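You operate a simulated robot arm through the tools that you are given. There is no shell and no other tool. Be economical: measure what you need, move in short steps, check, and stop when the job is done.

The job below is to be done with a simulated robot arm. You get a single attempt, and the scene is never put back.

JOB
Power the coiler up, zero the counter and coil the rope on Slow.
Fine: put the brake back on when Done lights.

It is judged by the outcome, as a careful person would: the job done as asked, and still so three seconds after it is handed in. It fails if anything else is knocked over, pushed out of place, dropped, spilled or broken.

ROBOT AND FRAMES
A 7-joint arm with a two-finger parallel gripper, fixed in place. Base frame: the origin is at the foot of the arm, x ahead of it, y to its left, z up; the work surface is at about z = 840. Lengths are in mm, angles in degrees, forces in N, time in s.
With the tool pointing down near the work surface it reaches from about 300 to 700 mm from the base axis. Its first joint turns from -66.0 to 66.0 degrees. Payload 1.57 kg.
Tool frame: the origin (TCP) lies between the finger pads and is the grasp point; the fingertips stand 30 mm ahead of it; z points along the fingers, y is the line along which they close. The gripper opens to 110 mm. The fingers are 24 mm wide and 12 mm thick; the gripper's body (48 by 112 mm) begins 78 mm behind the TCP.
Orientation is that of the tool frame in the base frame, as a unit quaternion [w, x, y, z]. With the fingers straight down and closing along the base's y, the tool's x points along the base's -x, its y along +y and its z along -z.

CONTROLS
- The arm moves only by the tool play_rows. Its argument "plan" is text: rows parted by semicolons, each of 7 numbers parted by spaces: the shift along the base's x, y, z in cm, then the turn, a rotation vector about the base's x, y, z in degrees, then the finger opening in cm, from 0 to 11. In form: tx ty tz wx wy wz grip; .... A call has 1 to 20 rows; each row shifts and turns the commanded pose from where the row before left it. Each row takes 0.2 s and may step no farther than 50 mm and 8.6 degrees from the row before; otherwise, or with a gripper value out of range, the whole call is refused. A pose out of reach is approached as far as the arm can. The call stops where the force on the tool passes 90 N (or 10 N more than at its start, if that is more) or the arm is blocked; 0.2 s more then pass. The fingers move at their own pace (about 108 mm/s each) and stop on an object; they squeeze with about 21 N. The grip force told is the motor's: it shows also when the fingers shut on nothing. Time passes only in rows, and 0.2 s behind the last, so rows that do not move let the fingers close. It gives the time, the measured TCP pose, the force on the tool (base axes), the opening and the grip force at its end, in the units of the frame above (readings bear some noise), with the torque about the TCP (base axes, N m) and any sound that the robot's microphone picked up.
- Cameras (640 x 400 px; columns grow to the right, rows downward): "scene" is fixed at [150.1, -381.2, 1408.5]; the picture's right is [0.88, -0.47, 0.00], its down [-0.25, -0.47, -0.85] and it looks along [0.40, 0.75, -0.53] (base axes); focal length 342 px, centre (320, 200). "wrist" rides on the gripper at [70, 16, -141] in the tool frame; the picture's right is [-0.23, 0.97, 0.00], its down [-0.86, -0.20, -0.48] and it looks along [-0.47, -0.11, 0.88] (tool axes); focal length 222 px, centre (320, 200). There is no depth. A picture from a camera that has moved, and an enlarged one, comes with that camera's place and axes in the base frame and with its lens.
- grab_frame(camera): a new picture of that camera. It takes no simulated time.
- zoom(camera, box): a new picture of the part [left, top, right, bottom] of that camera's present view, enlarged. It takes no simulated time.
- job_done(): hands the job in; it is judged then, once.

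Go step by step. Nothing tells you positions but the pictures and the camera data: compare them with the known pose of the tool, close in by small moves and look again before you grip or let go. The budget is 120 turns and 84 pictures, counting those below and the enlarged ones. Unless the task says otherwise, let go and move clear before handing in, and close with one line.

The tools are called after "Call:" as name(argument=value, ...) on one line, values as JSON. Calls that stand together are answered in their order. play_rows: Moves the arm, as the interface text tells. Its arguments: {"type":"object","properties":{"plan":{"type":"string"}},"required":["plan"]} The other tools are called the same way: grab_frame (camera) takes a picture; zoom (camera, box) takes an enlarged picture of a part of a camera's view; job_done () hands the job in.

At the start:

```text
t: 0.0
tcp_pos: [410.9, 118.2, 1199.2]
orientation: [0.0, 0.0, 1.0, 0.0]
wrist_force: [0.8, -0.7, 0.2]
wrist_torque: [0.0, 0.01, 0.0]
gripper_width: 110.3
gripper_force: 0.0
```

scene: 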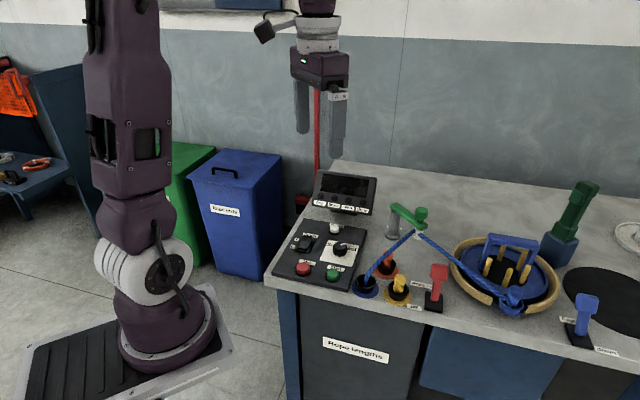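
wrist: 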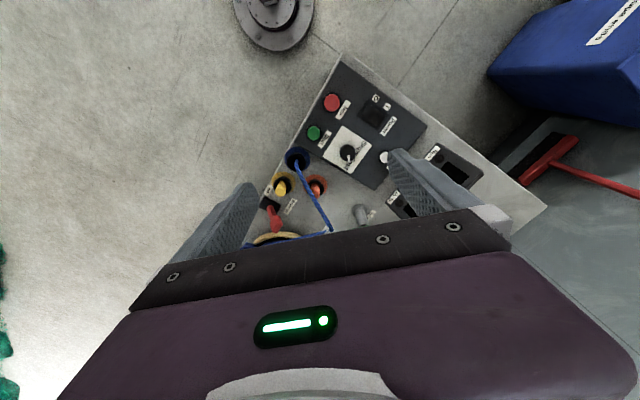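

I see a panel with switches, buttons and a dial, a coiler with rope, and several levers. I'll zoom in to read labels.

Call:
zoom(camera="scene", box=[265, 160, 385, 300])

Call:
zoom(camera="scene", box=[340, 190, 480, 320])

Call:
zoom(camera="scene", box=[440, 170, 640, 370])

Call:
zoom(camera="wrist", box=[240, 50, 500, 240])

```text
2.86 times, centred on (325, 230) of scene
camera zoom: at [150.1, -381.2, 1408.5], right [0.88, -0.47, 0.0], down [-0.25, -0.47, -0.85], along [0.4, 0.75, -0.53], focal length 977 px, centre (306, 114)
```

zoom: 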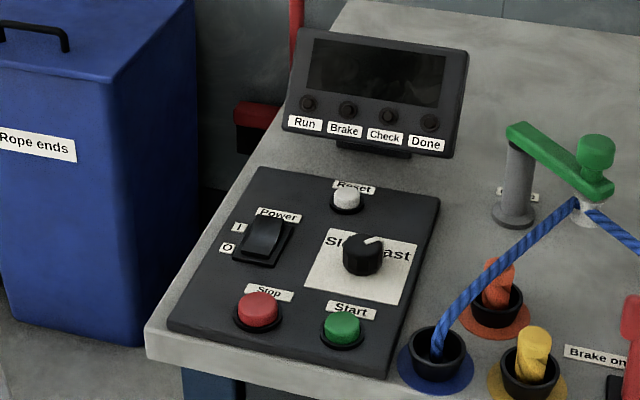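

```text
3.08 times, centred on (410, 255) of scene
camera zoom: at [150.1, -381.2, 1408.5], right [0.88, -0.47, 0.0], down [-0.25, -0.47, -0.85], along [0.4, 0.75, -0.53], focal length 1052 px, centre (43, 31)
```

zoom: 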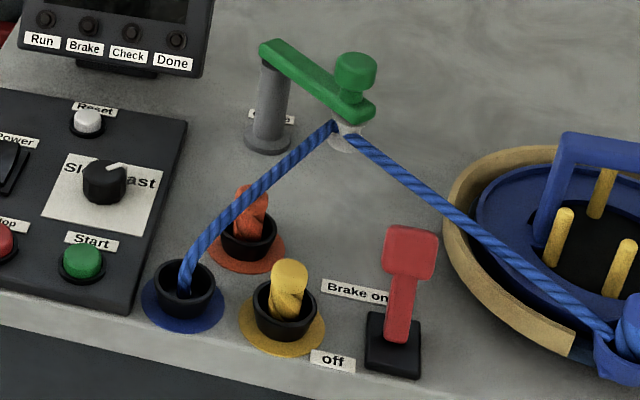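

```text
2.00 times, centred on (540, 270) of scene
camera zoom: at [150.1, -381.2, 1408.5], right [0.88, -0.47, 0.0], down [-0.25, -0.47, -0.85], along [0.4, 0.75, -0.53], focal length 684 px, centre (-120, 60)
```

zoom: 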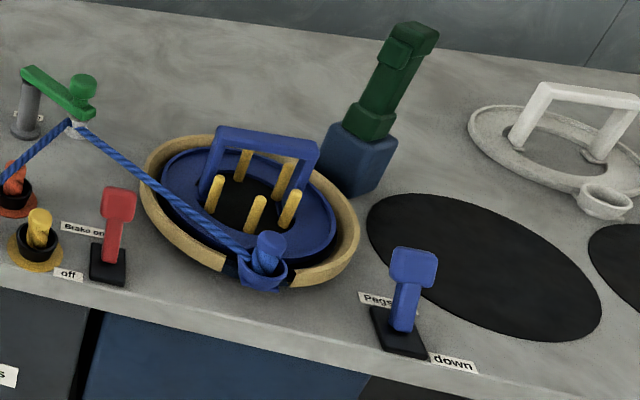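

```text
2.11 times, centred on (370, 145) of wrist
camera zoom: at [343.2, 134.7, 1339.9], right [0.23, 0.97, 0.0], down [0.86, -0.2, 0.48], along [0.47, -0.11, -0.88], focal length 468 px, centre (215, 316)
```

zoom: 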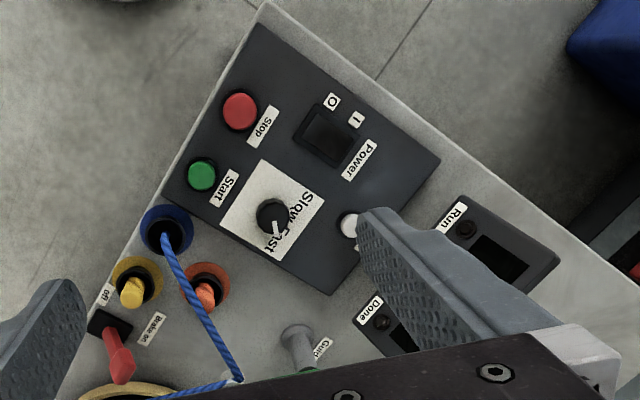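

I have rough positions: the panel is turned about 45° in the base frame, Start is near (433,95), Stop (388,147), the rocker (427,222), Reset (518,234), the knob (492,161) and the brake base (584,-62), and the brake appears to be on. Next I'll turn the tool 45° to line up with the panel, close the fingers and look closer.

Call:
play_rows(plan="1 0 -2 0 0 7.5 0;1 0 -2 0 0 7.5 0;1 0 -2 0 0 7.5 0;1 0.4 -2 0 0 7.5 0;0 0.4 -2 0 0 7.5 0;0 0.4 0 0 0 7.5 0;0 0 0 0 0 0 0")

Call:
grab_frame(camera="wrist")

Call:
zoom(camera="wrist", box=[160, 0, 480, 200])

Call:
grab_frame(camera="scene")

```text
t: 1.6
tcp_pos: [451.6, 131.9, 1098.6]
orientation: [0.001, -0.383, 0.924, 0.0]
wrist_force: [-0.1, -0.4, 0.1]
wrist_torque: [-0.02, 0.02, -0.04]
gripper_width: 0.0
gripper_force: 21.1
```

```text
77 pictures are left
camera wrist: at [391.1, 92.8, 1239.6], right [-0.53, 0.85, 0.0], down [0.74, 0.47, 0.48], along [0.41, 0.25, -0.88], focal length 222 px, centre (320, 200)
```

wrist: 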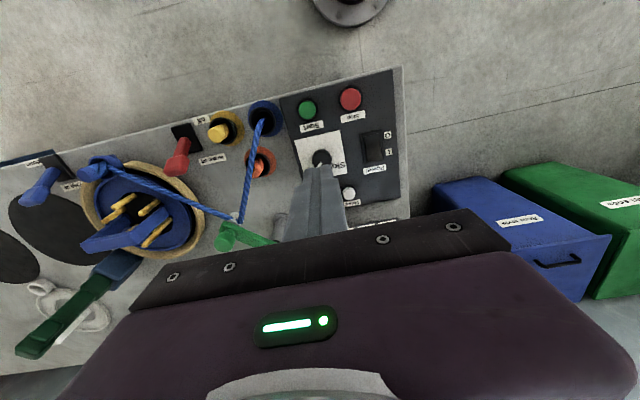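

```text
2.00 times, centred on (320, 100) of wrist
camera zoom: at [391.1, 92.8, 1239.6], right [-0.53, 0.85, 0.0], down [0.74, 0.47, 0.48], along [0.41, 0.25, -0.88], focal length 444 px, centre (320, 400)
```

zoom: 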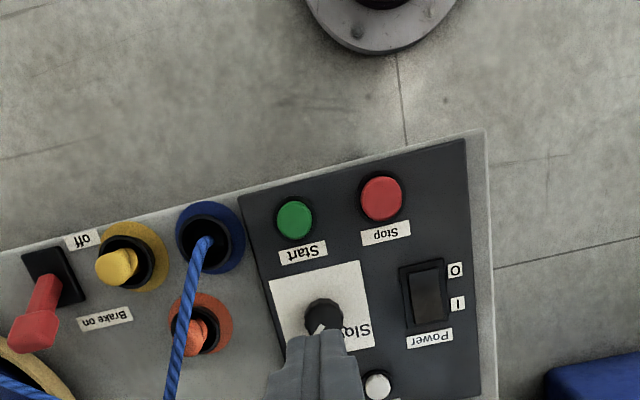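

```text
75 pictures are left
```

scene: 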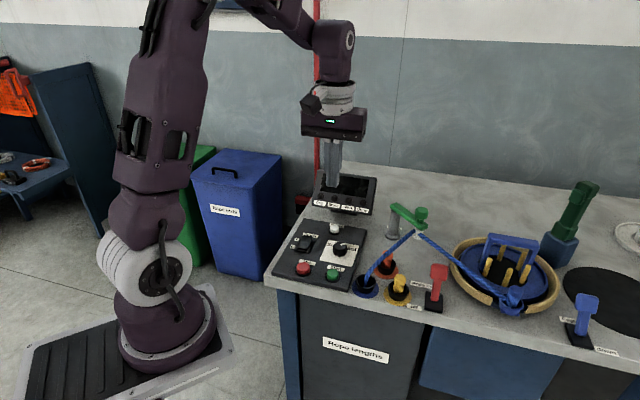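

The panel is aligned with the tool now and the coordinates are better. I'll go above the "I" half of the power rocker, near (440,231).

Call:
play_rows(plan="-0.3 2.5 -3 0 0 0 0;-0.3 2.5 -3 0 0 0 0;-0.3 2.5 -3 0 0 0 0;-0.3 2.4 -3 0 0 0 0;0 0 -3 0 0 0 0;0 0 -1.2 0 0 0 0")

Call:
grab_frame(camera="wrist")

Call:
zoom(camera="scene", box=[265, 160, 385, 300])

```text
t: 3.0
tcp_pos: [441.2, 229.7, 935.0]
orientation: [0.0, -0.382, 0.924, 0.0]
wrist_force: [-0.9, -0.7, -0.4]
wrist_torque: [0.04, -0.03, 0.01]
gripper_width: 0.0
gripper_force: 21.1
```

```text
74 pictures are left
camera wrist: at [381.1, 191.6, 1076.6], right [-0.53, 0.85, 0.0], down [0.75, 0.46, 0.48], along [0.41, 0.25, -0.88], focal length 222 px, centre (320, 200)
```

wrist: 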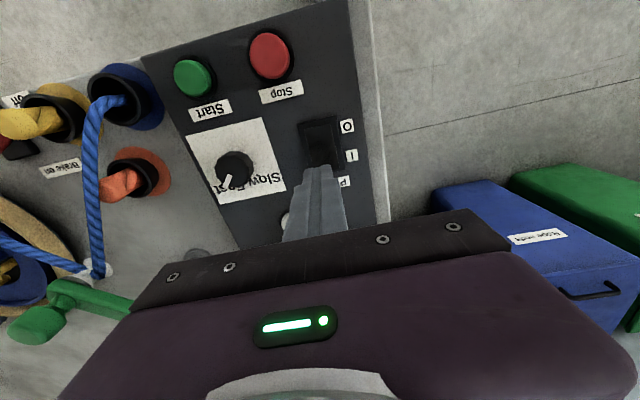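

```text
2.86 times, centred on (325, 230) of scene
camera zoom: at [150.2, -381.2, 1408.5], right [0.88, -0.47, 0.0], down [-0.25, -0.47, -0.85], along [0.4, 0.75, -0.53], focal length 977 px, centre (306, 114)
```

zoom: 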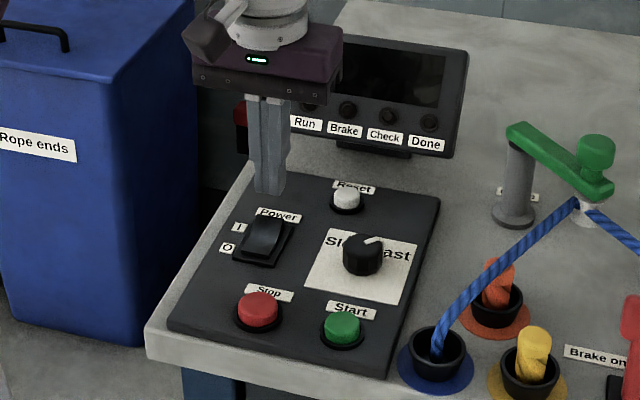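

The tip is over the rocker's "I" side. I'll descend in small steps.

Call:
play_rows(plan="-0.3 0 -1 0 0 0 0;0 0 -1 0 0 0 0;0 0 -0.5 0 0 0 0;0 0 -0.3 0 0 0 0")

Call:
zoom(camera="scene", box=[285, 170, 365, 270])

```text
t: 4.0
tcp_pos: [436.7, 229.5, 907.9]
orientation: [0.0, -0.383, 0.924, 0.0]
wrist_force: [-0.2, -0.3, 0.2]
wrist_torque: [0.01, 0.02, -0.01]
gripper_width: 0.3
gripper_force: 21.1
```

```text
4.00 times, centred on (325, 220) of scene
camera zoom: at [150.1, -381.2, 1408.5], right [0.88, -0.47, 0.0], down [-0.25, -0.47, -0.85], along [0.4, 0.75, -0.53], focal length 1368 px, centre (300, 120)
```

zoom: 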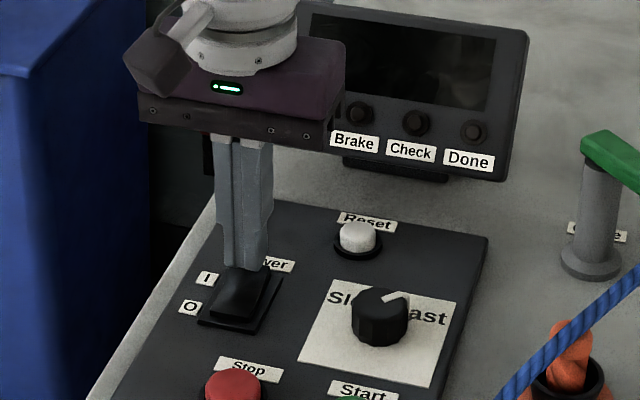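

The tip is just above the rocker, so I'll continue down slowly.

Call:
play_rows(plan="0 0 -0.3 0 0 0 0;0 0 -0.2 0 0 0 0;0 0 -0.2 0 0 0 0")

Call:
zoom(camera="scene", box=[285, 170, 365, 270])

```text
t: 4.8
tcp_pos: [437.1, 229.8, 900.8]
orientation: [0.0, -0.383, 0.924, 0.0]
wrist_force: [-0.2, 0.1, -0.2]
wrist_torque: [-0.02, 0.01, 0.0]
gripper_width: 0.0
gripper_force: 20.8
```

```text
4.00 times, centred on (325, 220) of scene
camera zoom: at [150.1, -381.2, 1408.5], right [0.88, -0.47, 0.0], down [-0.25, -0.47, -0.85], along [0.4, 0.75, -0.53], focal length 1368 px, centre (300, 120)
```

zoom: 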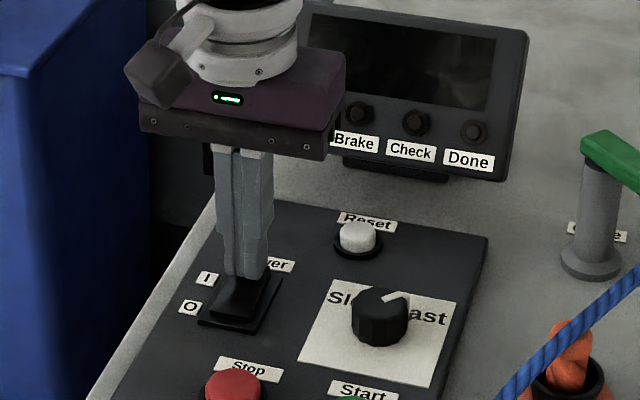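

There's no contact yet at tip z 871, so I'll keep going in 2 mm steps.

Call:
play_rows(plan="0 0 -0.2 0 0 0 0;0 0 -0.2 0 0 0 0;0 0 -0.2 0 0 0 0")

Call:
zoom(camera="scene", box=[285, 170, 365, 270])

```text
t: 5.6
tcp_pos: [437.2, 228.1, 895.8]
orientation: [0.0, -0.383, 0.924, 0.0]
wrist_force: [0.5, 0.2, -0.8]
wrist_torque: [-0.02, -0.02, 0.01]
gripper_width: 0.1
gripper_force: 21.0
```

```text
4.00 times, centred on (325, 220) of scene
camera zoom: at [150.1, -381.2, 1408.5], right [0.88, -0.47, 0.0], down [-0.25, -0.47, -0.85], along [0.4, 0.75, -0.53], focal length 1368 px, centre (300, 120)
```

zoom: 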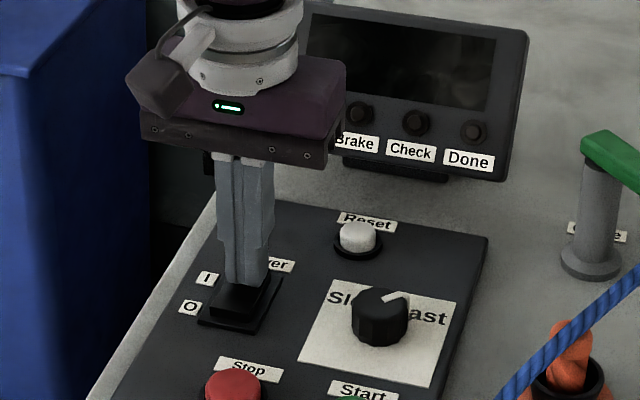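

I'll keep pressing and watch the force and sound.

Call:
play_rows(plan="0 0 -0.2 0 0 0 0;0 0 -0.2 0 0 0 0")

Call:
zoom(camera="scene", box=[285, 170, 365, 270])

```text
t: 6.2
tcp_pos: [438.0, 229.7, 893.0]
orientation: [0.001, -0.382, 0.924, -0.001]
wrist_force: [-3.6, -3.0, 38.8]
wrist_torque: [-0.21, 0.36, -0.12]
gripper_width: 0.0
gripper_force: 21.1
```

```text
4.00 times, centred on (325, 220) of scene
camera zoom: at [149.5, -381.5, 1408.4], right [0.88, -0.47, 0.0], down [-0.25, -0.47, -0.85], along [0.4, 0.75, -0.53], focal length 1368 px, centre (300, 120)
```

zoom: 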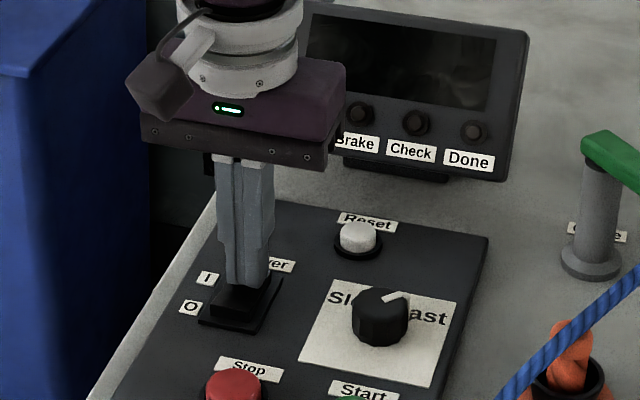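

There's 39 N of contact but no click, so I'll press slightly further.

Call:
play_rows(plan="0 0 -0.15 0 0 0 0;0 0 -0.15 0 0 0 0")

Call:
zoom(camera="scene", box=[285, 170, 365, 270])

```text
t: 6.7
tcp_pos: [438.3, 230.1, 894.5]
orientation: [0.002, -0.383, 0.924, 0.0]
wrist_force: [-9.1, -3.2, 20.1]
wrist_torque: [-0.24, 0.47, -0.03]
gripper_width: 0.0
gripper_force: 21.1
stopped in row 2: the force on the tool passed its limit at 95 N (the readings are from after the stop); the commanded pose is now the measured one
```

```text
4.00 times, centred on (325, 220) of scene
camera zoom: at [149.6, -381.4, 1408.5], right [0.88, -0.47, 0.0], down [-0.25, -0.47, -0.85], along [0.4, 0.75, -0.53], focal length 1368 px, centre (300, 120)
```

zoom: 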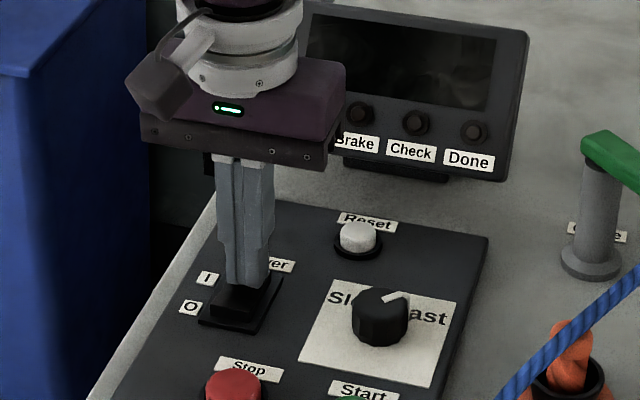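

I've hit something rigid with no click. I'll lift and look at the rocker.

Call:
play_rows(plan="0 0 1.5 0 0 0 0;1.5 1.5 2.5 0 0 0 0;2 2 3 0 0 0 0;0 0 0 0 0 0 0")

Call:
zoom(camera="scene", box=[285, 210, 345, 260])

Call:
zoom(camera="wrist", box=[240, 40, 400, 160])

```text
t: 7.7
tcp_pos: [474.4, 267.2, 965.4]
orientation: [0.003, -0.382, 0.924, 0.0]
wrist_force: [-0.2, -0.9, -0.9]
wrist_torque: [0.04, -0.01, 0.01]
gripper_width: 0.0
gripper_force: 20.7
```

```text
8.00 times, centred on (315, 235) of scene
camera zoom: at [150.1, -381.2, 1408.5], right [0.88, -0.47, 0.0], down [-0.25, -0.47, -0.85], along [0.4, 0.75, -0.53], focal length 2735 px, centre (360, -80)
```

zoom: 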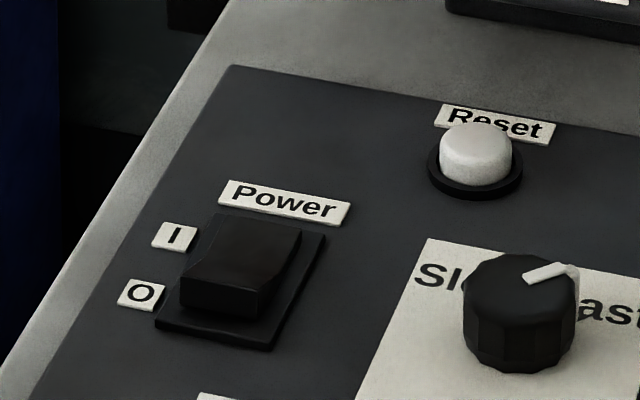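

```text
3.33 times, centred on (320, 100) of wrist
camera zoom: at [413.9, 227.8, 1106.8], right [-0.53, 0.85, 0.0], down [0.74, 0.46, 0.48], along [0.41, 0.25, -0.88], focal length 740 px, centre (320, 533)
```

zoom: 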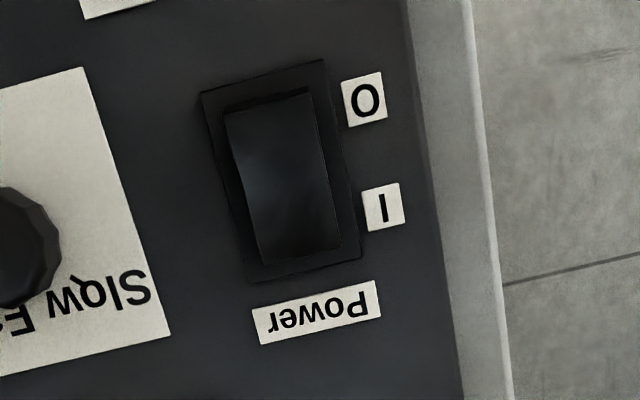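

The rocker is now down on the I side, so it flipped. I'll check the display.

Call:
zoom(camera="scene", box=[310, 165, 385, 220])

```text
7.27 times, centred on (348, 192) of scene
camera zoom: at [150.1, -381.2, 1408.5], right [0.88, -0.47, 0.0], down [-0.25, -0.47, -0.85], along [0.4, 0.75, -0.53], focal length 2487 px, centre (120, 254)
```

zoom: 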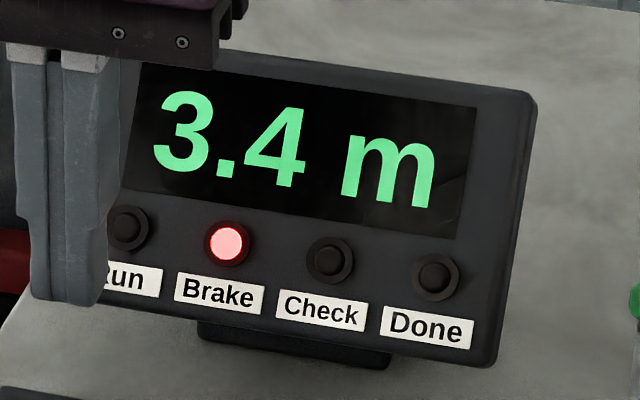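

Power is on: the counter reads 3.4 m and the Brake lamp is lit. Next is Reset, near (522,234).

Call:
play_rows(plan="2.4 -1.6 0 0 0 0 0;2.4 -1.7 0 0 0 0 0;0 0 -2 0 0 0 0;0 0 -1 0 0 0 0;0 0 0 0 0 0 0")

Call:
grab_frame(camera="wrist")

Call:
zoom(camera="scene", box=[285, 160, 385, 270])

```text
t: 8.9
tcp_pos: [520.4, 232.8, 933.9]
orientation: [0.001, -0.382, 0.924, 0.0]
wrist_force: [0.0, -0.4, -0.7]
wrist_torque: [0.01, 0.0, 0.03]
gripper_width: 0.0
gripper_force: 20.6
```

```text
64 pictures are left
camera wrist: at [459.7, 194.9, 1075.7], right [-0.53, 0.85, 0.0], down [0.74, 0.46, 0.48], along [0.41, 0.25, -0.88], focal length 222 px, centre (320, 200)
```

wrist: 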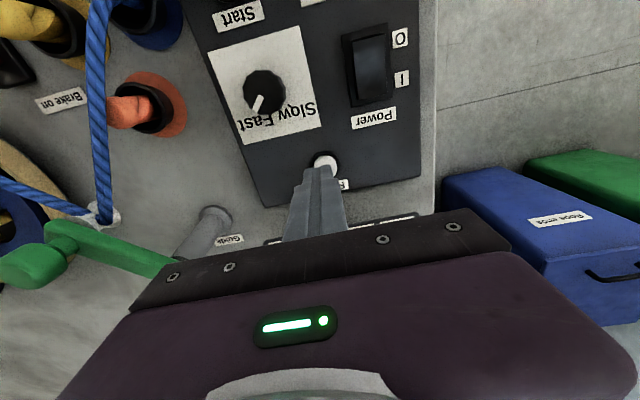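

```text
3.64 times, centred on (335, 215) of scene
camera zoom: at [150.1, -381.2, 1408.5], right [0.88, -0.47, 0.0], down [-0.25, -0.47, -0.85], along [0.4, 0.75, -0.53], focal length 1243 px, centre (266, 146)
```

zoom: 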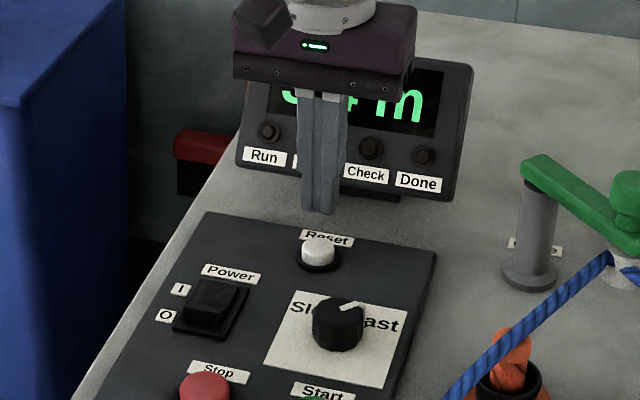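

Reset is at about (516,232). I'll shift 4 mm and press down in small steps.

Call:
play_rows(plan="-0.4 -0.1 -1 0 0 0 0;0 0 -1 0 0 0 0;0 0 -0.4 0 0 0 0;0 0 -0.3 0 0 0 0")

Call:
zoom(camera="scene", box=[285, 160, 385, 270])

```text
t: 9.9
tcp_pos: [516.6, 230.8, 906.2]
orientation: [0.002, -0.383, 0.924, -0.001]
wrist_force: [0.1, -0.4, 0.5]
wrist_torque: [-0.02, 0.0, 0.03]
gripper_width: 0.1
gripper_force: 21.5
```

```text
3.64 times, centred on (335, 215) of scene
camera zoom: at [150.1, -381.2, 1408.5], right [0.88, -0.47, 0.0], down [-0.25, -0.47, -0.85], along [0.4, 0.75, -0.53], focal length 1243 px, centre (266, 146)
```

zoom: 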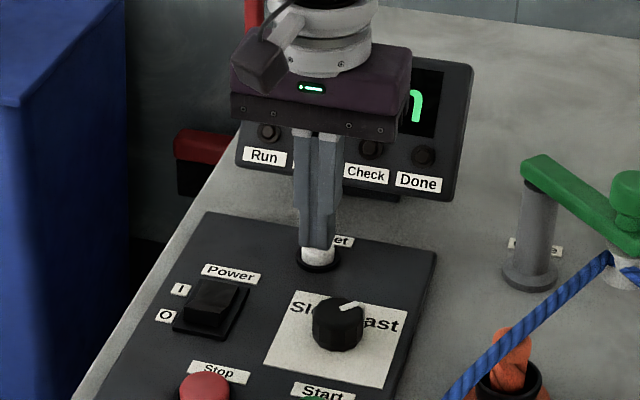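

The tip is nearly at the button. I'll continue pressing.

Call:
play_rows(plan="0 0 -0.2 0 0 0 0;0 0 -0.2 0 0 0 0;0 0 -0.2 0 0 0 0;0 0 -0.2 0 0 0 0")

```text
t: 10.9
tcp_pos: [517.6, 231.4, 898.6]
orientation: [0.003, -0.382, 0.924, 0.0]
wrist_force: [-0.4, -1.1, 0.0]
wrist_torque: [-0.01, 0.02, -0.01]
gripper_width: 0.0
gripper_force: 20.9
```

Call:
play_rows(plan="0 0 -0.2 0 0 0 0;0 0 -0.2 0 0 0 0")

Call:
zoom(camera="scene", box=[285, 160, 385, 270])

```text
t: 11.5
tcp_pos: [516.8, 232.8, 894.8]
orientation: [0.002, -0.383, 0.924, 0.001]
wrist_force: [-0.8, 0.1, 0.7]
wrist_torque: [0.02, 0.02, -0.01]
gripper_width: 0.0
gripper_force: 21.1
```

```text
3.64 times, centred on (335, 215) of scene
camera zoom: at [150.1, -381.2, 1408.5], right [0.88, -0.47, 0.0], down [-0.25, -0.47, -0.85], along [0.4, 0.75, -0.53], focal length 1243 px, centre (266, 146)
```

zoom: 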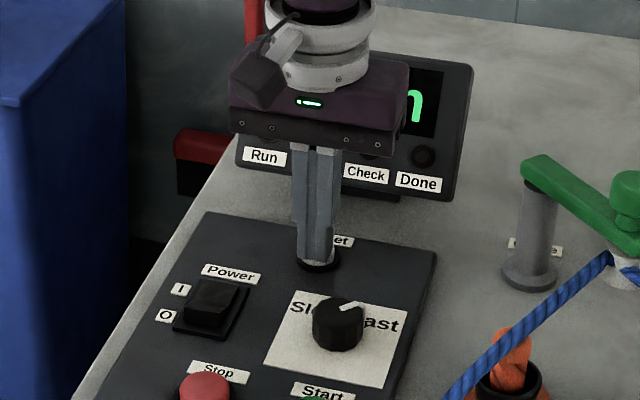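

The button seems to be going down. I'll press a touch more, then lift and check the counter.

Call:
play_rows(plan="0 0 -0.15 0 0 0 0;0 0 -0.15 0 0 0 0;0 0 0 0 0 0 0")

Call:
play_rows(plan="0 0 2 0 0 0 0;-2 -1 3 0 0 0 0;-2 -1 2 0 0 0 0;-1 -1 3 0 0 0 0;0 0 0 0 0 0 0")

Call:
zoom(camera="scene", box=[285, 160, 385, 270])

Call:
grab_frame(camera="wrist")

```text
t: 12.3
tcp_pos: [517.1, 231.0, 891.9]
orientation: [0.003, -0.383, 0.924, 0.0]
wrist_force: [0.2, -0.3, 2.1]
wrist_torque: [0.02, 0.0, 0.03]
gripper_width: 0.0
gripper_force: 20.5
```

```text
t: 13.5
tcp_pos: [468.0, 201.4, 989.5]
orientation: [0.003, -0.383, 0.924, 0.0]
wrist_force: [0.6, -0.1, 0.3]
wrist_torque: [0.02, 0.0, 0.0]
gripper_width: 0.1
gripper_force: 21.2
```

```text
3.64 times, centred on (335, 215) of scene
camera zoom: at [150.1, -381.2, 1408.5], right [0.88, -0.47, 0.0], down [-0.25, -0.47, -0.85], along [0.4, 0.75, -0.53], focal length 1243 px, centre (266, 146)
```

zoom: 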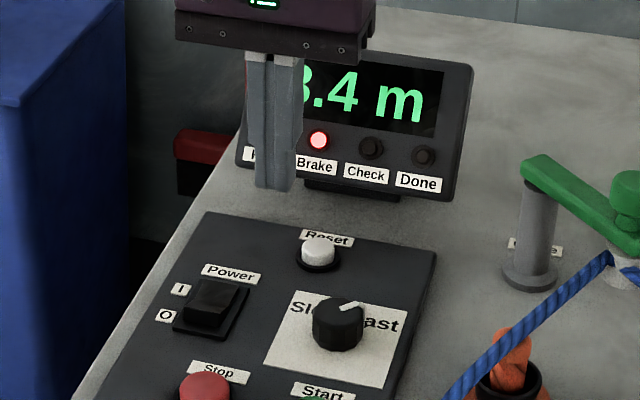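

```text
59 pictures are left
camera wrist: at [406.7, 163.2, 1131.0], right [-0.53, 0.85, 0.0], down [0.74, 0.46, 0.48], along [0.41, 0.25, -0.88], focal length 222 px, centre (320, 200)
```

wrist: 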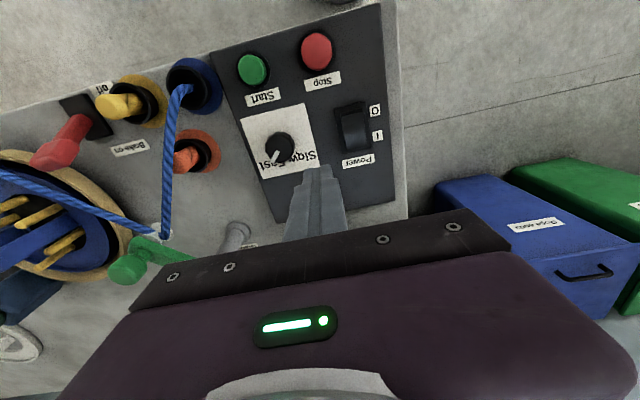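

The counter still reads 3.4 m, because contact had only begun (2 N at tip z 862). I'll go back and press deeper.

Call:
play_rows(plan="2.5 1.5 -2 0 0 0 0;2.4 1.5 -2 0 0 0 0;0 0 -3 0 0 0 0;0 0 -2.6 0 0 0 0;0 0 -0.2 0 0 0 0;0 0 -0.2 0 0 0 0;0 0 0 0 0 0 0")

```text
t: 15.1
tcp_pos: [515.6, 230.7, 889.9]
orientation: [0.002, -0.383, 0.924, 0.0]
wrist_force: [-0.3, 0.6, 2.8]
wrist_torque: [0.06, -0.03, 0.01]
gripper_width: 0.0
gripper_force: 21.3
heard: click
```

Heard a click. I'll lift and check.

Call:
play_rows(plan="0 0 2 0 0 0 0;0 0 3 0 0 0 0;-3 -1 3 0 0 0 0;-3 -1 3 0 0 0 0;0 0 0 0 0 0 0")

Call:
zoom(camera="scene", box=[285, 160, 385, 270])

```text
t: 16.3
tcp_pos: [454.9, 210.1, 1000.6]
orientation: [0.002, -0.383, 0.924, 0.0]
wrist_force: [0.4, -0.1, -0.4]
wrist_torque: [0.06, 0.01, -0.04]
gripper_width: 0.1
gripper_force: 21.3
```

```text
3.64 times, centred on (335, 215) of scene
camera zoom: at [150.1, -381.2, 1408.5], right [0.88, -0.47, 0.0], down [-0.25, -0.47, -0.85], along [0.4, 0.75, -0.53], focal length 1243 px, centre (266, 146)
```

zoom: 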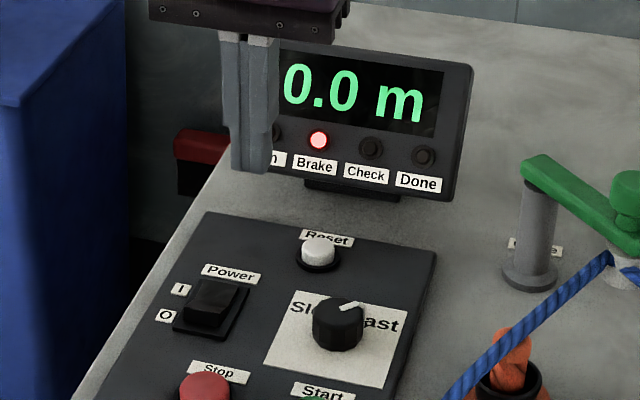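

The counter is zeroed. Next is the knob, at about (492,159), so I'll hover over it with the fingers open.

Call:
play_rows(plan="1.9 -2.6 0 0 0 0 3;1.9 -2.6 0 0 0 0 6;0 0 -2 0 0 0 6;0 0 0 0 0 0 6")

Call:
grab_frame(camera="wrist")

Call:
zoom(camera="wrist", box=[260, 100, 380, 180])

Call:
zoom(camera="scene", box=[310, 215, 380, 275])

```text
t: 17.3
tcp_pos: [493.8, 160.1, 983.3]
orientation: [0.002, -0.383, 0.924, 0.0]
wrist_force: [1.0, -0.6, 0.4]
wrist_torque: [0.02, 0.03, 0.02]
gripper_width: 60.1
gripper_force: 0.1
```

```text
57 pictures are left
camera wrist: at [433.2, 122.4, 1123.8], right [-0.53, 0.85, 0.0], down [0.74, 0.46, 0.48], along [0.41, 0.25, -0.88], focal length 222 px, centre (320, 200)
```

wrist: 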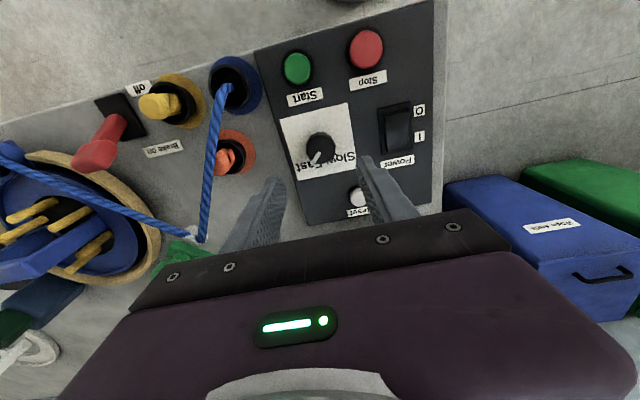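

```text
5.00 times, centred on (320, 140) of wrist
camera zoom: at [433.2, 122.4, 1123.8], right [-0.53, 0.85, 0.0], down [0.74, 0.46, 0.48], along [0.41, 0.25, -0.88], focal length 1111 px, centre (320, 500)
```

zoom: 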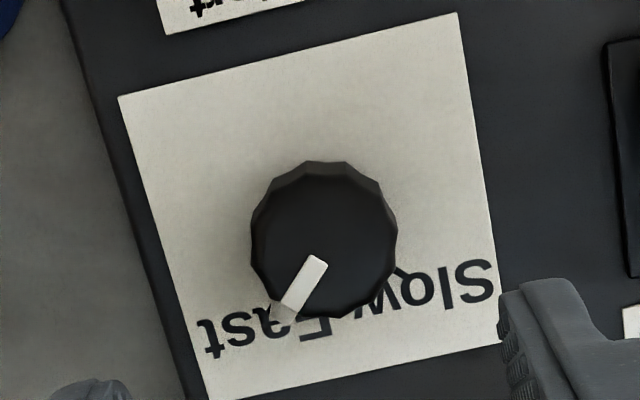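

```text
6.67 times, centred on (345, 245) of scene
camera zoom: at [150.1, -381.2, 1408.5], right [0.88, -0.47, 0.0], down [-0.25, -0.47, -0.85], along [0.4, 0.75, -0.53], focal length 2279 px, centre (153, -100)
```

zoom: 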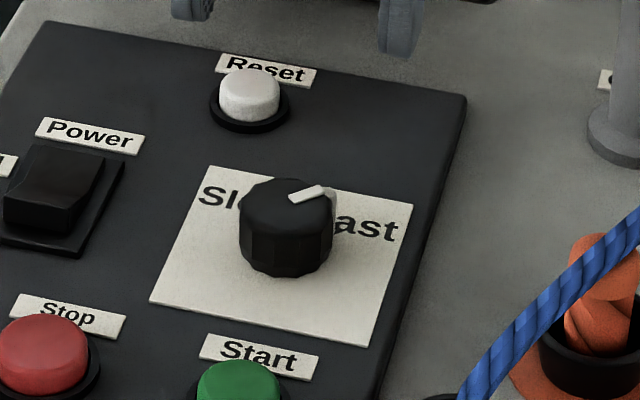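

The pointer is about 40° right of panel-up (Fast), so Slow needs roughly +80°. I'll pre-rotate the tool by −40°, centre on (491,158) and descend around the knob.

Call:
play_rows(plan="-0.2 -0.2 -1 0 0 -8 6;0 0 -1 0 0 -8 6;0 0 -1 0 0 -8 6;0 0 -1 0 0 -8 6;0 0 -1 0 0 -8 6;0 0 -1 0 0 0 6;0 0 0 0 0 0 6")

Call:
grab_frame(camera="wrist")

Call:
zoom(camera="scene", box=[290, 195, 390, 275])

```text
t: 18.9
tcp_pos: [494.2, 158.5, 922.9]
orientation: [0.003, -0.044, 0.999, 0.0]
wrist_force: [0.2, -0.4, -0.3]
wrist_torque: [0.02, 0.03, 0.02]
gripper_width: 60.2
gripper_force: 0.0
```

```text
54 pictures are left
camera wrist: at [422.7, 168.8, 1063.8], right [0.14, 0.99, 0.0], down [0.87, -0.12, 0.48], along [0.48, -0.07, -0.88], focal length 222 px, centre (320, 200)
```

wrist: 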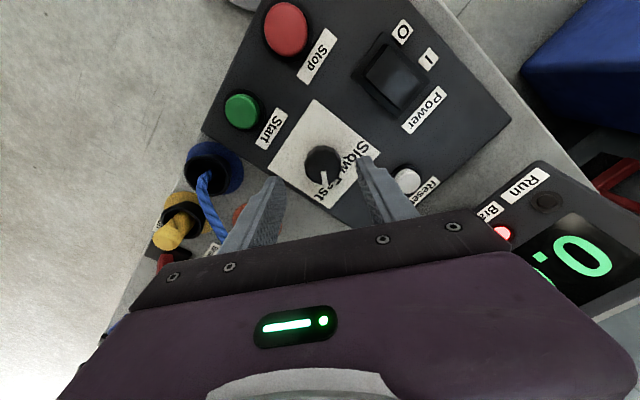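

```text
5.00 times, centred on (340, 235) of scene
camera zoom: at [150.1, -381.2, 1408.5], right [0.88, -0.47, 0.0], down [-0.25, -0.47, -0.85], along [0.4, 0.75, -0.53], focal length 1710 px, centre (220, 25)
```

zoom: 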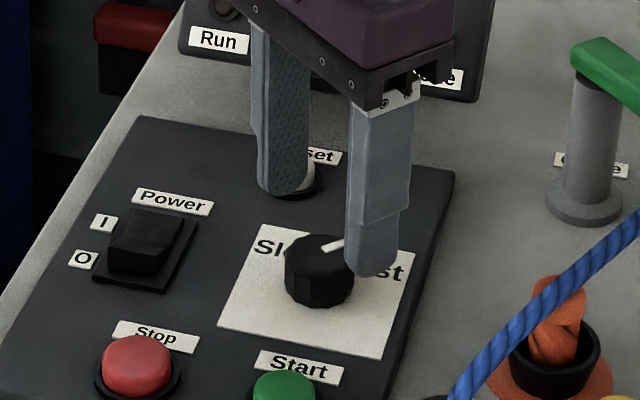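

The knob is at about (489,160). I'll shift −5 mm in x and lower.

Call:
play_rows(plan="-0.5 0.1 -1 0 0 0 6;0 0 -1 0 0 0 6;0 0 0 0 0 0 6")

Call:
grab_frame(camera="wrist")

Call:
zoom(camera="scene", box=[290, 195, 390, 275])

```text
t: 19.7
tcp_pos: [487.3, 158.5, 902.6]
orientation: [0.003, -0.043, 0.999, -0.001]
wrist_force: [0.1, 0.5, 0.7]
wrist_torque: [0.03, 0.0, -0.02]
gripper_width: 60.1
gripper_force: 0.0
```

```text
52 pictures are left
camera wrist: at [417.2, 169.0, 1043.8], right [0.14, 0.99, 0.0], down [0.87, -0.12, 0.48], along [0.48, -0.07, -0.88], focal length 222 px, centre (320, 200)
```

wrist: 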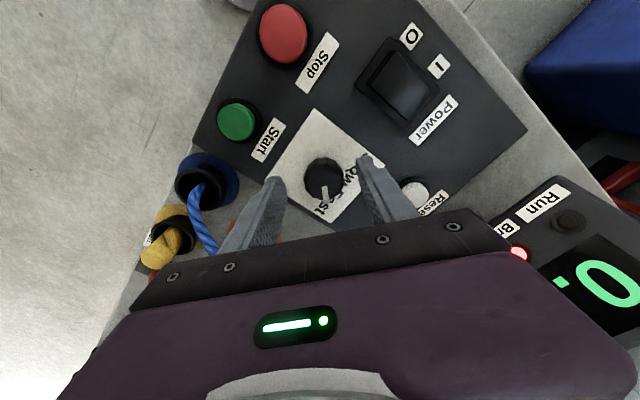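

```text
5.00 times, centred on (340, 235) of scene
camera zoom: at [150.1, -381.2, 1408.5], right [0.88, -0.47, 0.0], down [-0.25, -0.47, -0.85], along [0.4, 0.75, -0.53], focal length 1710 px, centre (220, 25)
```

zoom: 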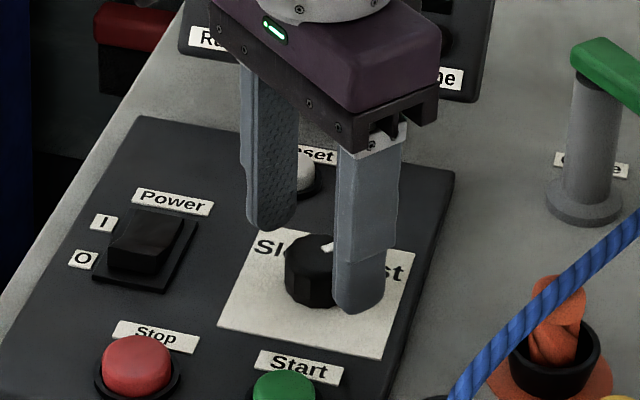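

The knob is centred between the fingers. I'll lower around it and close.

Call:
play_rows(plan="0 0 -0.7 0 0 0 6;0 0 -0.6 0 0 0 6;0 0 0 0 0 0 4;0 0 0 0 0 0 3.5;0 0 0 0 0 0 2.8;0 0 0 0 0 0 2.5")

Call:
zoom(camera="scene", box=[290, 195, 390, 275])

```text
t: 21.1
tcp_pos: [487.5, 159.8, 888.9]
orientation: [0.004, -0.044, 0.999, 0.0]
wrist_force: [-2.2, 12.8, -2.5]
wrist_torque: [0.33, -0.07, 0.07]
gripper_width: 36.7
gripper_force: 6.5
```

```text
5.00 times, centred on (340, 235) of scene
camera zoom: at [150.1, -380.9, 1408.6], right [0.88, -0.47, 0.0], down [-0.25, -0.47, -0.85], along [0.4, 0.75, -0.53], focal length 1710 px, centre (220, 25)
```

zoom: 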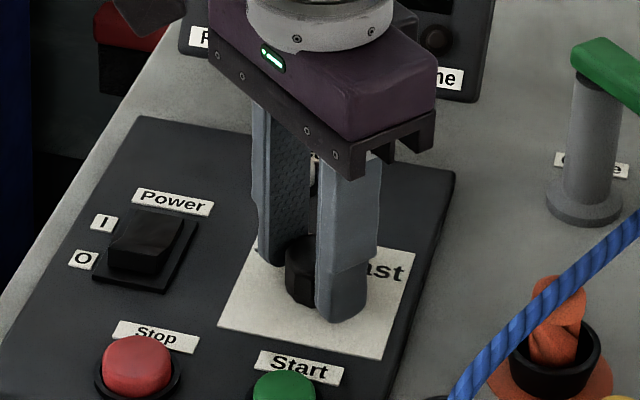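

The knob is gripped at 37 mm, with a slight side load of +12.8 N in y. I'll ease that by 1.5 mm and turn counter-clockwise in stages.

Call:
play_rows(plan="0 0.15 0 0 0 0 2.5;0 0 0 0 0 8 2.5;0 0 0 0 0 8 2.5;0 0 0 0 0 8 2.5;0 0 0 0 0 8 2.5;0 0 0 0 0 0 2.5")

Call:
zoom(camera="scene", box=[290, 195, 390, 275])

```text
t: 22.5
tcp_pos: [489.6, 158.1, 888.7]
orientation: [0.003, -0.317, 0.948, -0.001]
wrist_force: [27.2, -8.8, -22.4]
wrist_torque: [0.06, -0.89, -0.1]
gripper_width: 33.9
gripper_force: 41.3
```

```text
5.00 times, centred on (340, 235) of scene
camera zoom: at [151.1, -381.3, 1408.3], right [0.88, -0.47, 0.0], down [-0.25, -0.47, -0.85], along [0.4, 0.75, -0.53], focal length 1710 px, centre (220, 25)
```

zoom: 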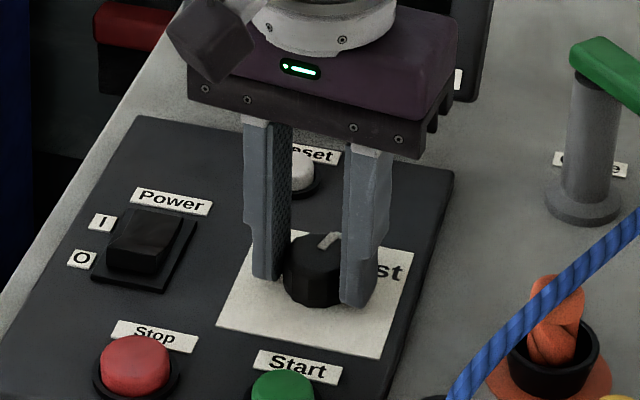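

It's turning, but the +27 N in x means the knob centre is further +x. I'll nudge and keep rotating.

Call:
play_rows(plan="0.25 -0.05 0 0 0 0 2.5;0 0 0 0 0 8 2.5;0 0 0 0 0 8 2.5;0 0 0 0 0 8 2.5;0 0 0 0 0 0 2.5")

Call:
zoom(camera="scene", box=[290, 195, 390, 275])

```text
t: 23.7
tcp_pos: [490.4, 157.2, 887.9]
orientation: [0.001, -0.507, 0.862, -0.001]
wrist_force: [21.5, -29.5, 3.7]
wrist_torque: [-1.16, -0.38, -0.17]
gripper_width: 33.6
gripper_force: 41.5
```

```text
5.00 times, centred on (340, 235) of scene
camera zoom: at [150.6, -381.9, 1408.2], right [0.88, -0.47, 0.0], down [-0.25, -0.47, -0.85], along [0.4, 0.75, -0.53], focal length 1710 px, centre (220, 25)
```

zoom: 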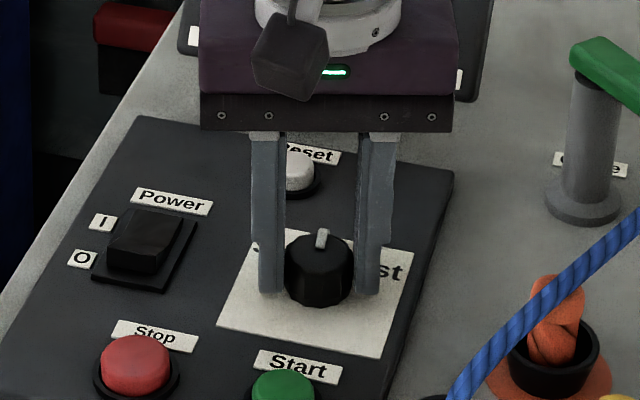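

The pointer is past the middle. I'll nudge along the force direction and finish the turn to Slow.

Call:
play_rows(plan="0.15 -0.2 0 0 0 0 2.5;0 0 0 0 0 8 2.5;0 0 0 0 0 8 2.5;0 0 0 0 0 0 2.5")

Call:
zoom(camera="scene", box=[290, 195, 390, 275])

```text
t: 24.7
tcp_pos: [492.4, 155.9, 888.0]
orientation: [0.004, -0.623, 0.782, 0.0]
wrist_force: [17.5, -20.0, 0.4]
wrist_torque: [-0.94, -0.54, -0.11]
gripper_width: 33.2
gripper_force: 40.9
```

```text
5.00 times, centred on (340, 235) of scene
camera zoom: at [150.6, -381.7, 1408.3], right [0.88, -0.47, 0.0], down [-0.25, -0.47, -0.85], along [0.4, 0.75, -0.53], focal length 1710 px, centre (220, 25)
```

zoom: 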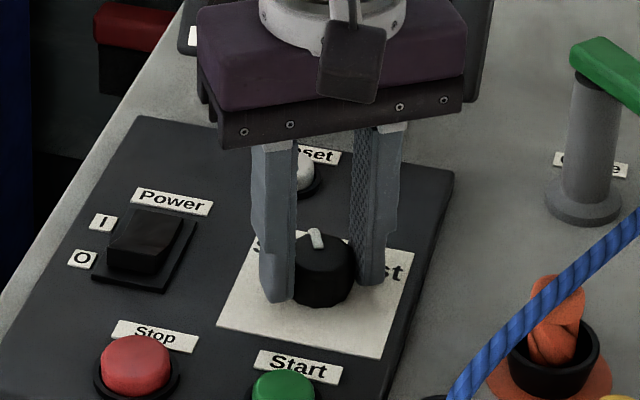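

Call:
play_rows(plan="0.1 -0.1 0 0 0 6 2.5;0 0 0 0 0 6 2.5;0 0 0 0 0 0 2.5")

Call:
zoom(camera="scene", box=[290, 195, 390, 275])

```text
t: 25.5
tcp_pos: [493.4, 156.3, 887.7]
orientation: [0.004, -0.701, 0.713, 0.001]
wrist_force: [18.6, -13.2, -6.9]
wrist_torque: [-0.83, -0.57, -0.07]
gripper_width: 33.3
gripper_force: 41.3
```

```text
5.00 times, centred on (340, 235) of scene
camera zoom: at [150.7, -381.5, 1408.3], right [0.88, -0.47, 0.0], down [-0.25, -0.47, -0.85], along [0.4, 0.75, -0.53], focal length 1710 px, centre (220, 25)
```

zoom: 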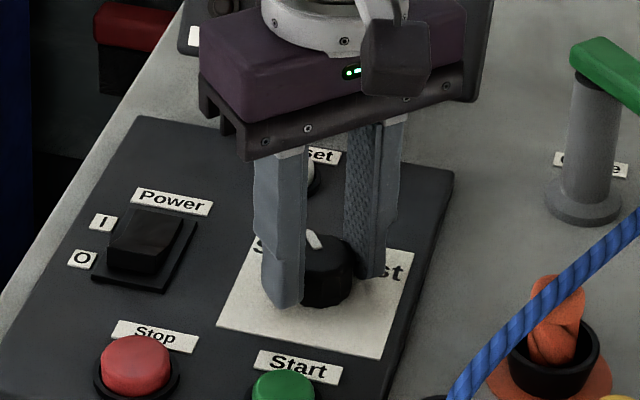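

The knob has turned about 84°. I'll open, lift and inspect the pointer.

Call:
play_rows(plan="0 0 0 0 0 0 4.5;0 0 0 0 0 0 6;0 0 0 0 0 0 6;0 0 3 0 0 0 6;0 0 4 0 0 -8 6;0 0 2 0 0 -8 6;0 0 0 0 0 -8 6;0 0 0 0 0 -8 6;0 0 0 0 0 -8 6;0 0 0 0 0 0 6")

Call:
zoom(camera="wrist", box=[260, 100, 380, 180])

Call:
zoom(camera="scene", box=[290, 195, 390, 275])

```text
t: 27.7
tcp_pos: [492.0, 156.6, 977.2]
orientation: [0.003, -0.414, 0.91, 0.001]
wrist_force: [-0.3, -0.6, 0.2]
wrist_torque: [0.02, 0.0, 0.0]
gripper_width: 60.2
gripper_force: 0.1
```

```text
5.00 times, centred on (320, 140) of wrist
camera zoom: at [435.5, 114.1, 1118.7], right [-0.58, 0.81, 0.0], down [0.71, 0.51, 0.48], along [0.39, 0.28, -0.88], focal length 1111 px, centre (320, 500)
```

zoom: 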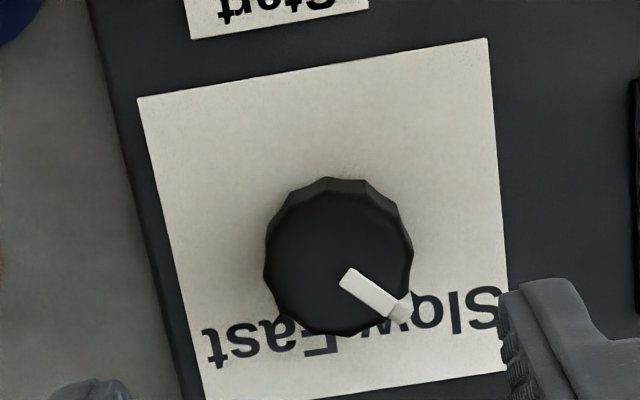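

```text
5.00 times, centred on (340, 235) of scene
camera zoom: at [150.1, -381.2, 1408.5], right [0.88, -0.47, 0.0], down [-0.25, -0.47, -0.85], along [0.4, 0.75, -0.53], focal length 1710 px, centre (220, 25)
```

zoom: 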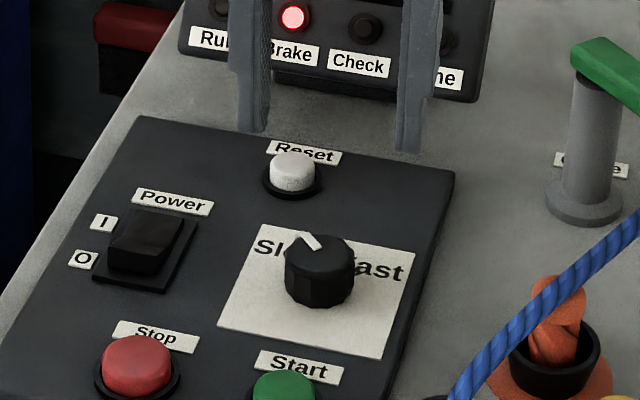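

The knob is on Slow. Next I need a close look at the brake lever, head near (616,-34,912), so I'll move up and over to view it.

Call:
play_rows(plan="0 0 4 0 0 0 6;0 0 4 0 0 0 6;1 -4 0.5 0 0 0 6;1 -4 0 0 0 0 6;1 -4 0 0 0 0 6;1.5 -4 0 0 0 0 6;2 -4 0 0 0 0 6;0 0 0 0 0 0 6")

Call:
grab_frame(camera="wrist")

Call:
zoom(camera="wrist", box=[200, 80, 440, 230])

```text
t: 29.5
tcp_pos: [556.1, -43.6, 1062.0]
orientation: [0.003, -0.415, 0.91, 0.0]
wrist_force: [0.4, -0.6, 0.1]
wrist_torque: [-0.02, 0.0, 0.02]
gripper_width: 59.9
gripper_force: 0.1
```

```text
43 pictures are left
camera wrist: at [498.6, -85.9, 1204.1], right [-0.59, 0.81, 0.0], down [0.71, 0.51, 0.48], along [0.39, 0.28, -0.88], focal length 222 px, centre (320, 200)
```

wrist: 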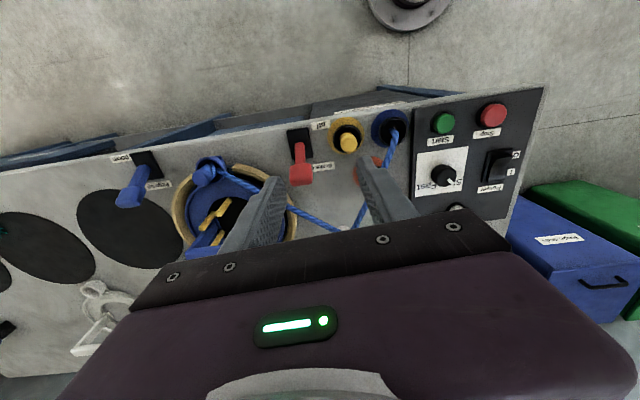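

```text
2.67 times, centred on (320, 155) of wrist
camera zoom: at [498.6, -85.9, 1204.1], right [-0.59, 0.81, 0.0], down [0.71, 0.51, 0.48], along [0.39, 0.28, -0.88], focal length 592 px, centre (320, 320)
```

zoom: 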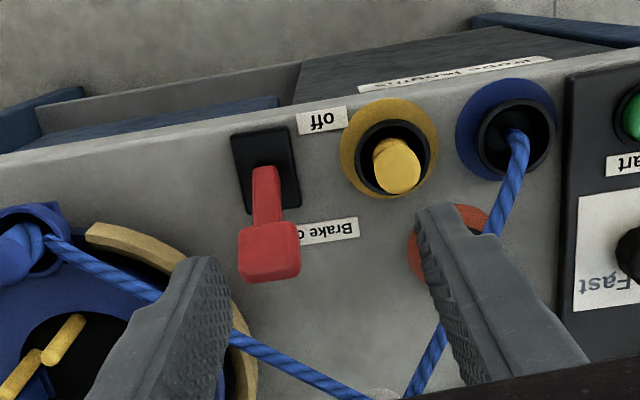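

The brake leans toward "on". Head is near (613,-37,910), with the rope about 60 mm beyond it, clear of the gripper. I'll hover over it with the fingers at 50 mm.

Call:
play_rows(plan="2 0.3 -2 0 0 -3 5;2 0.3 -2 0 0 0 5;1.7 0 -3 0 0 0 5;0 0 -2.2 0 0 0 5;0 0 0 0 0 0 5")

Call:
grab_frame(camera="wrist")

Call:
zoom(camera="scene", box=[380, 200, 500, 320])

```text
t: 30.7
tcp_pos: [614.9, -36.1, 966.8]
orientation: [0.003, -0.391, 0.92, 0.0]
wrist_force: [-0.2, -0.1, 0.2]
wrist_torque: [0.0, 0.02, -0.01]
gripper_width: 50.3
gripper_force: 0.0
```

```text
41 pictures are left
camera wrist: at [554.6, -76.2, 1108.1], right [-0.54, 0.84, 0.0], down [0.74, 0.48, 0.48], along [0.41, 0.26, -0.88], focal length 222 px, centre (320, 200)
```

wrist: 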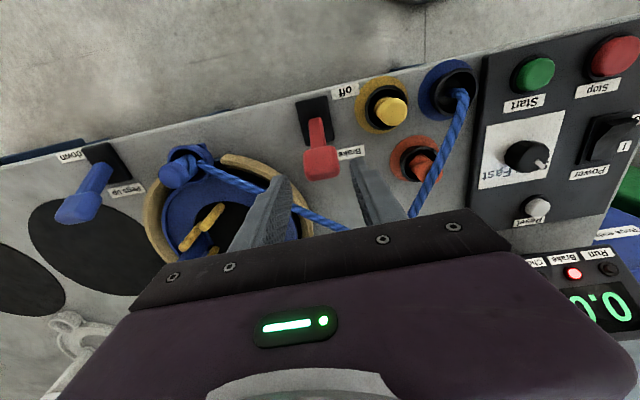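

```text
3.33 times, centred on (440, 260) of scene
camera zoom: at [150.2, -381.2, 1408.5], right [0.88, -0.47, 0.0], down [-0.25, -0.47, -0.85], along [0.4, 0.75, -0.53], focal length 1140 px, centre (-80, 0)
```

zoom: 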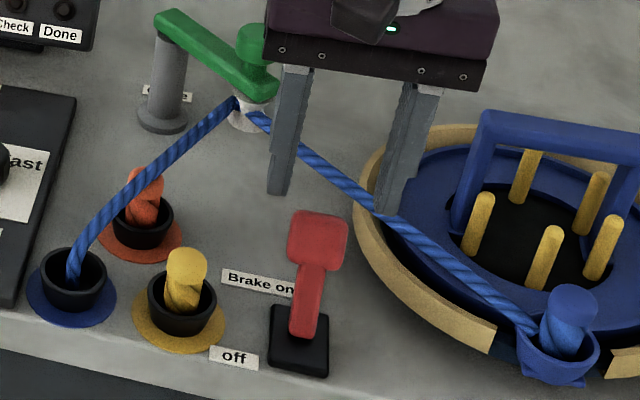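

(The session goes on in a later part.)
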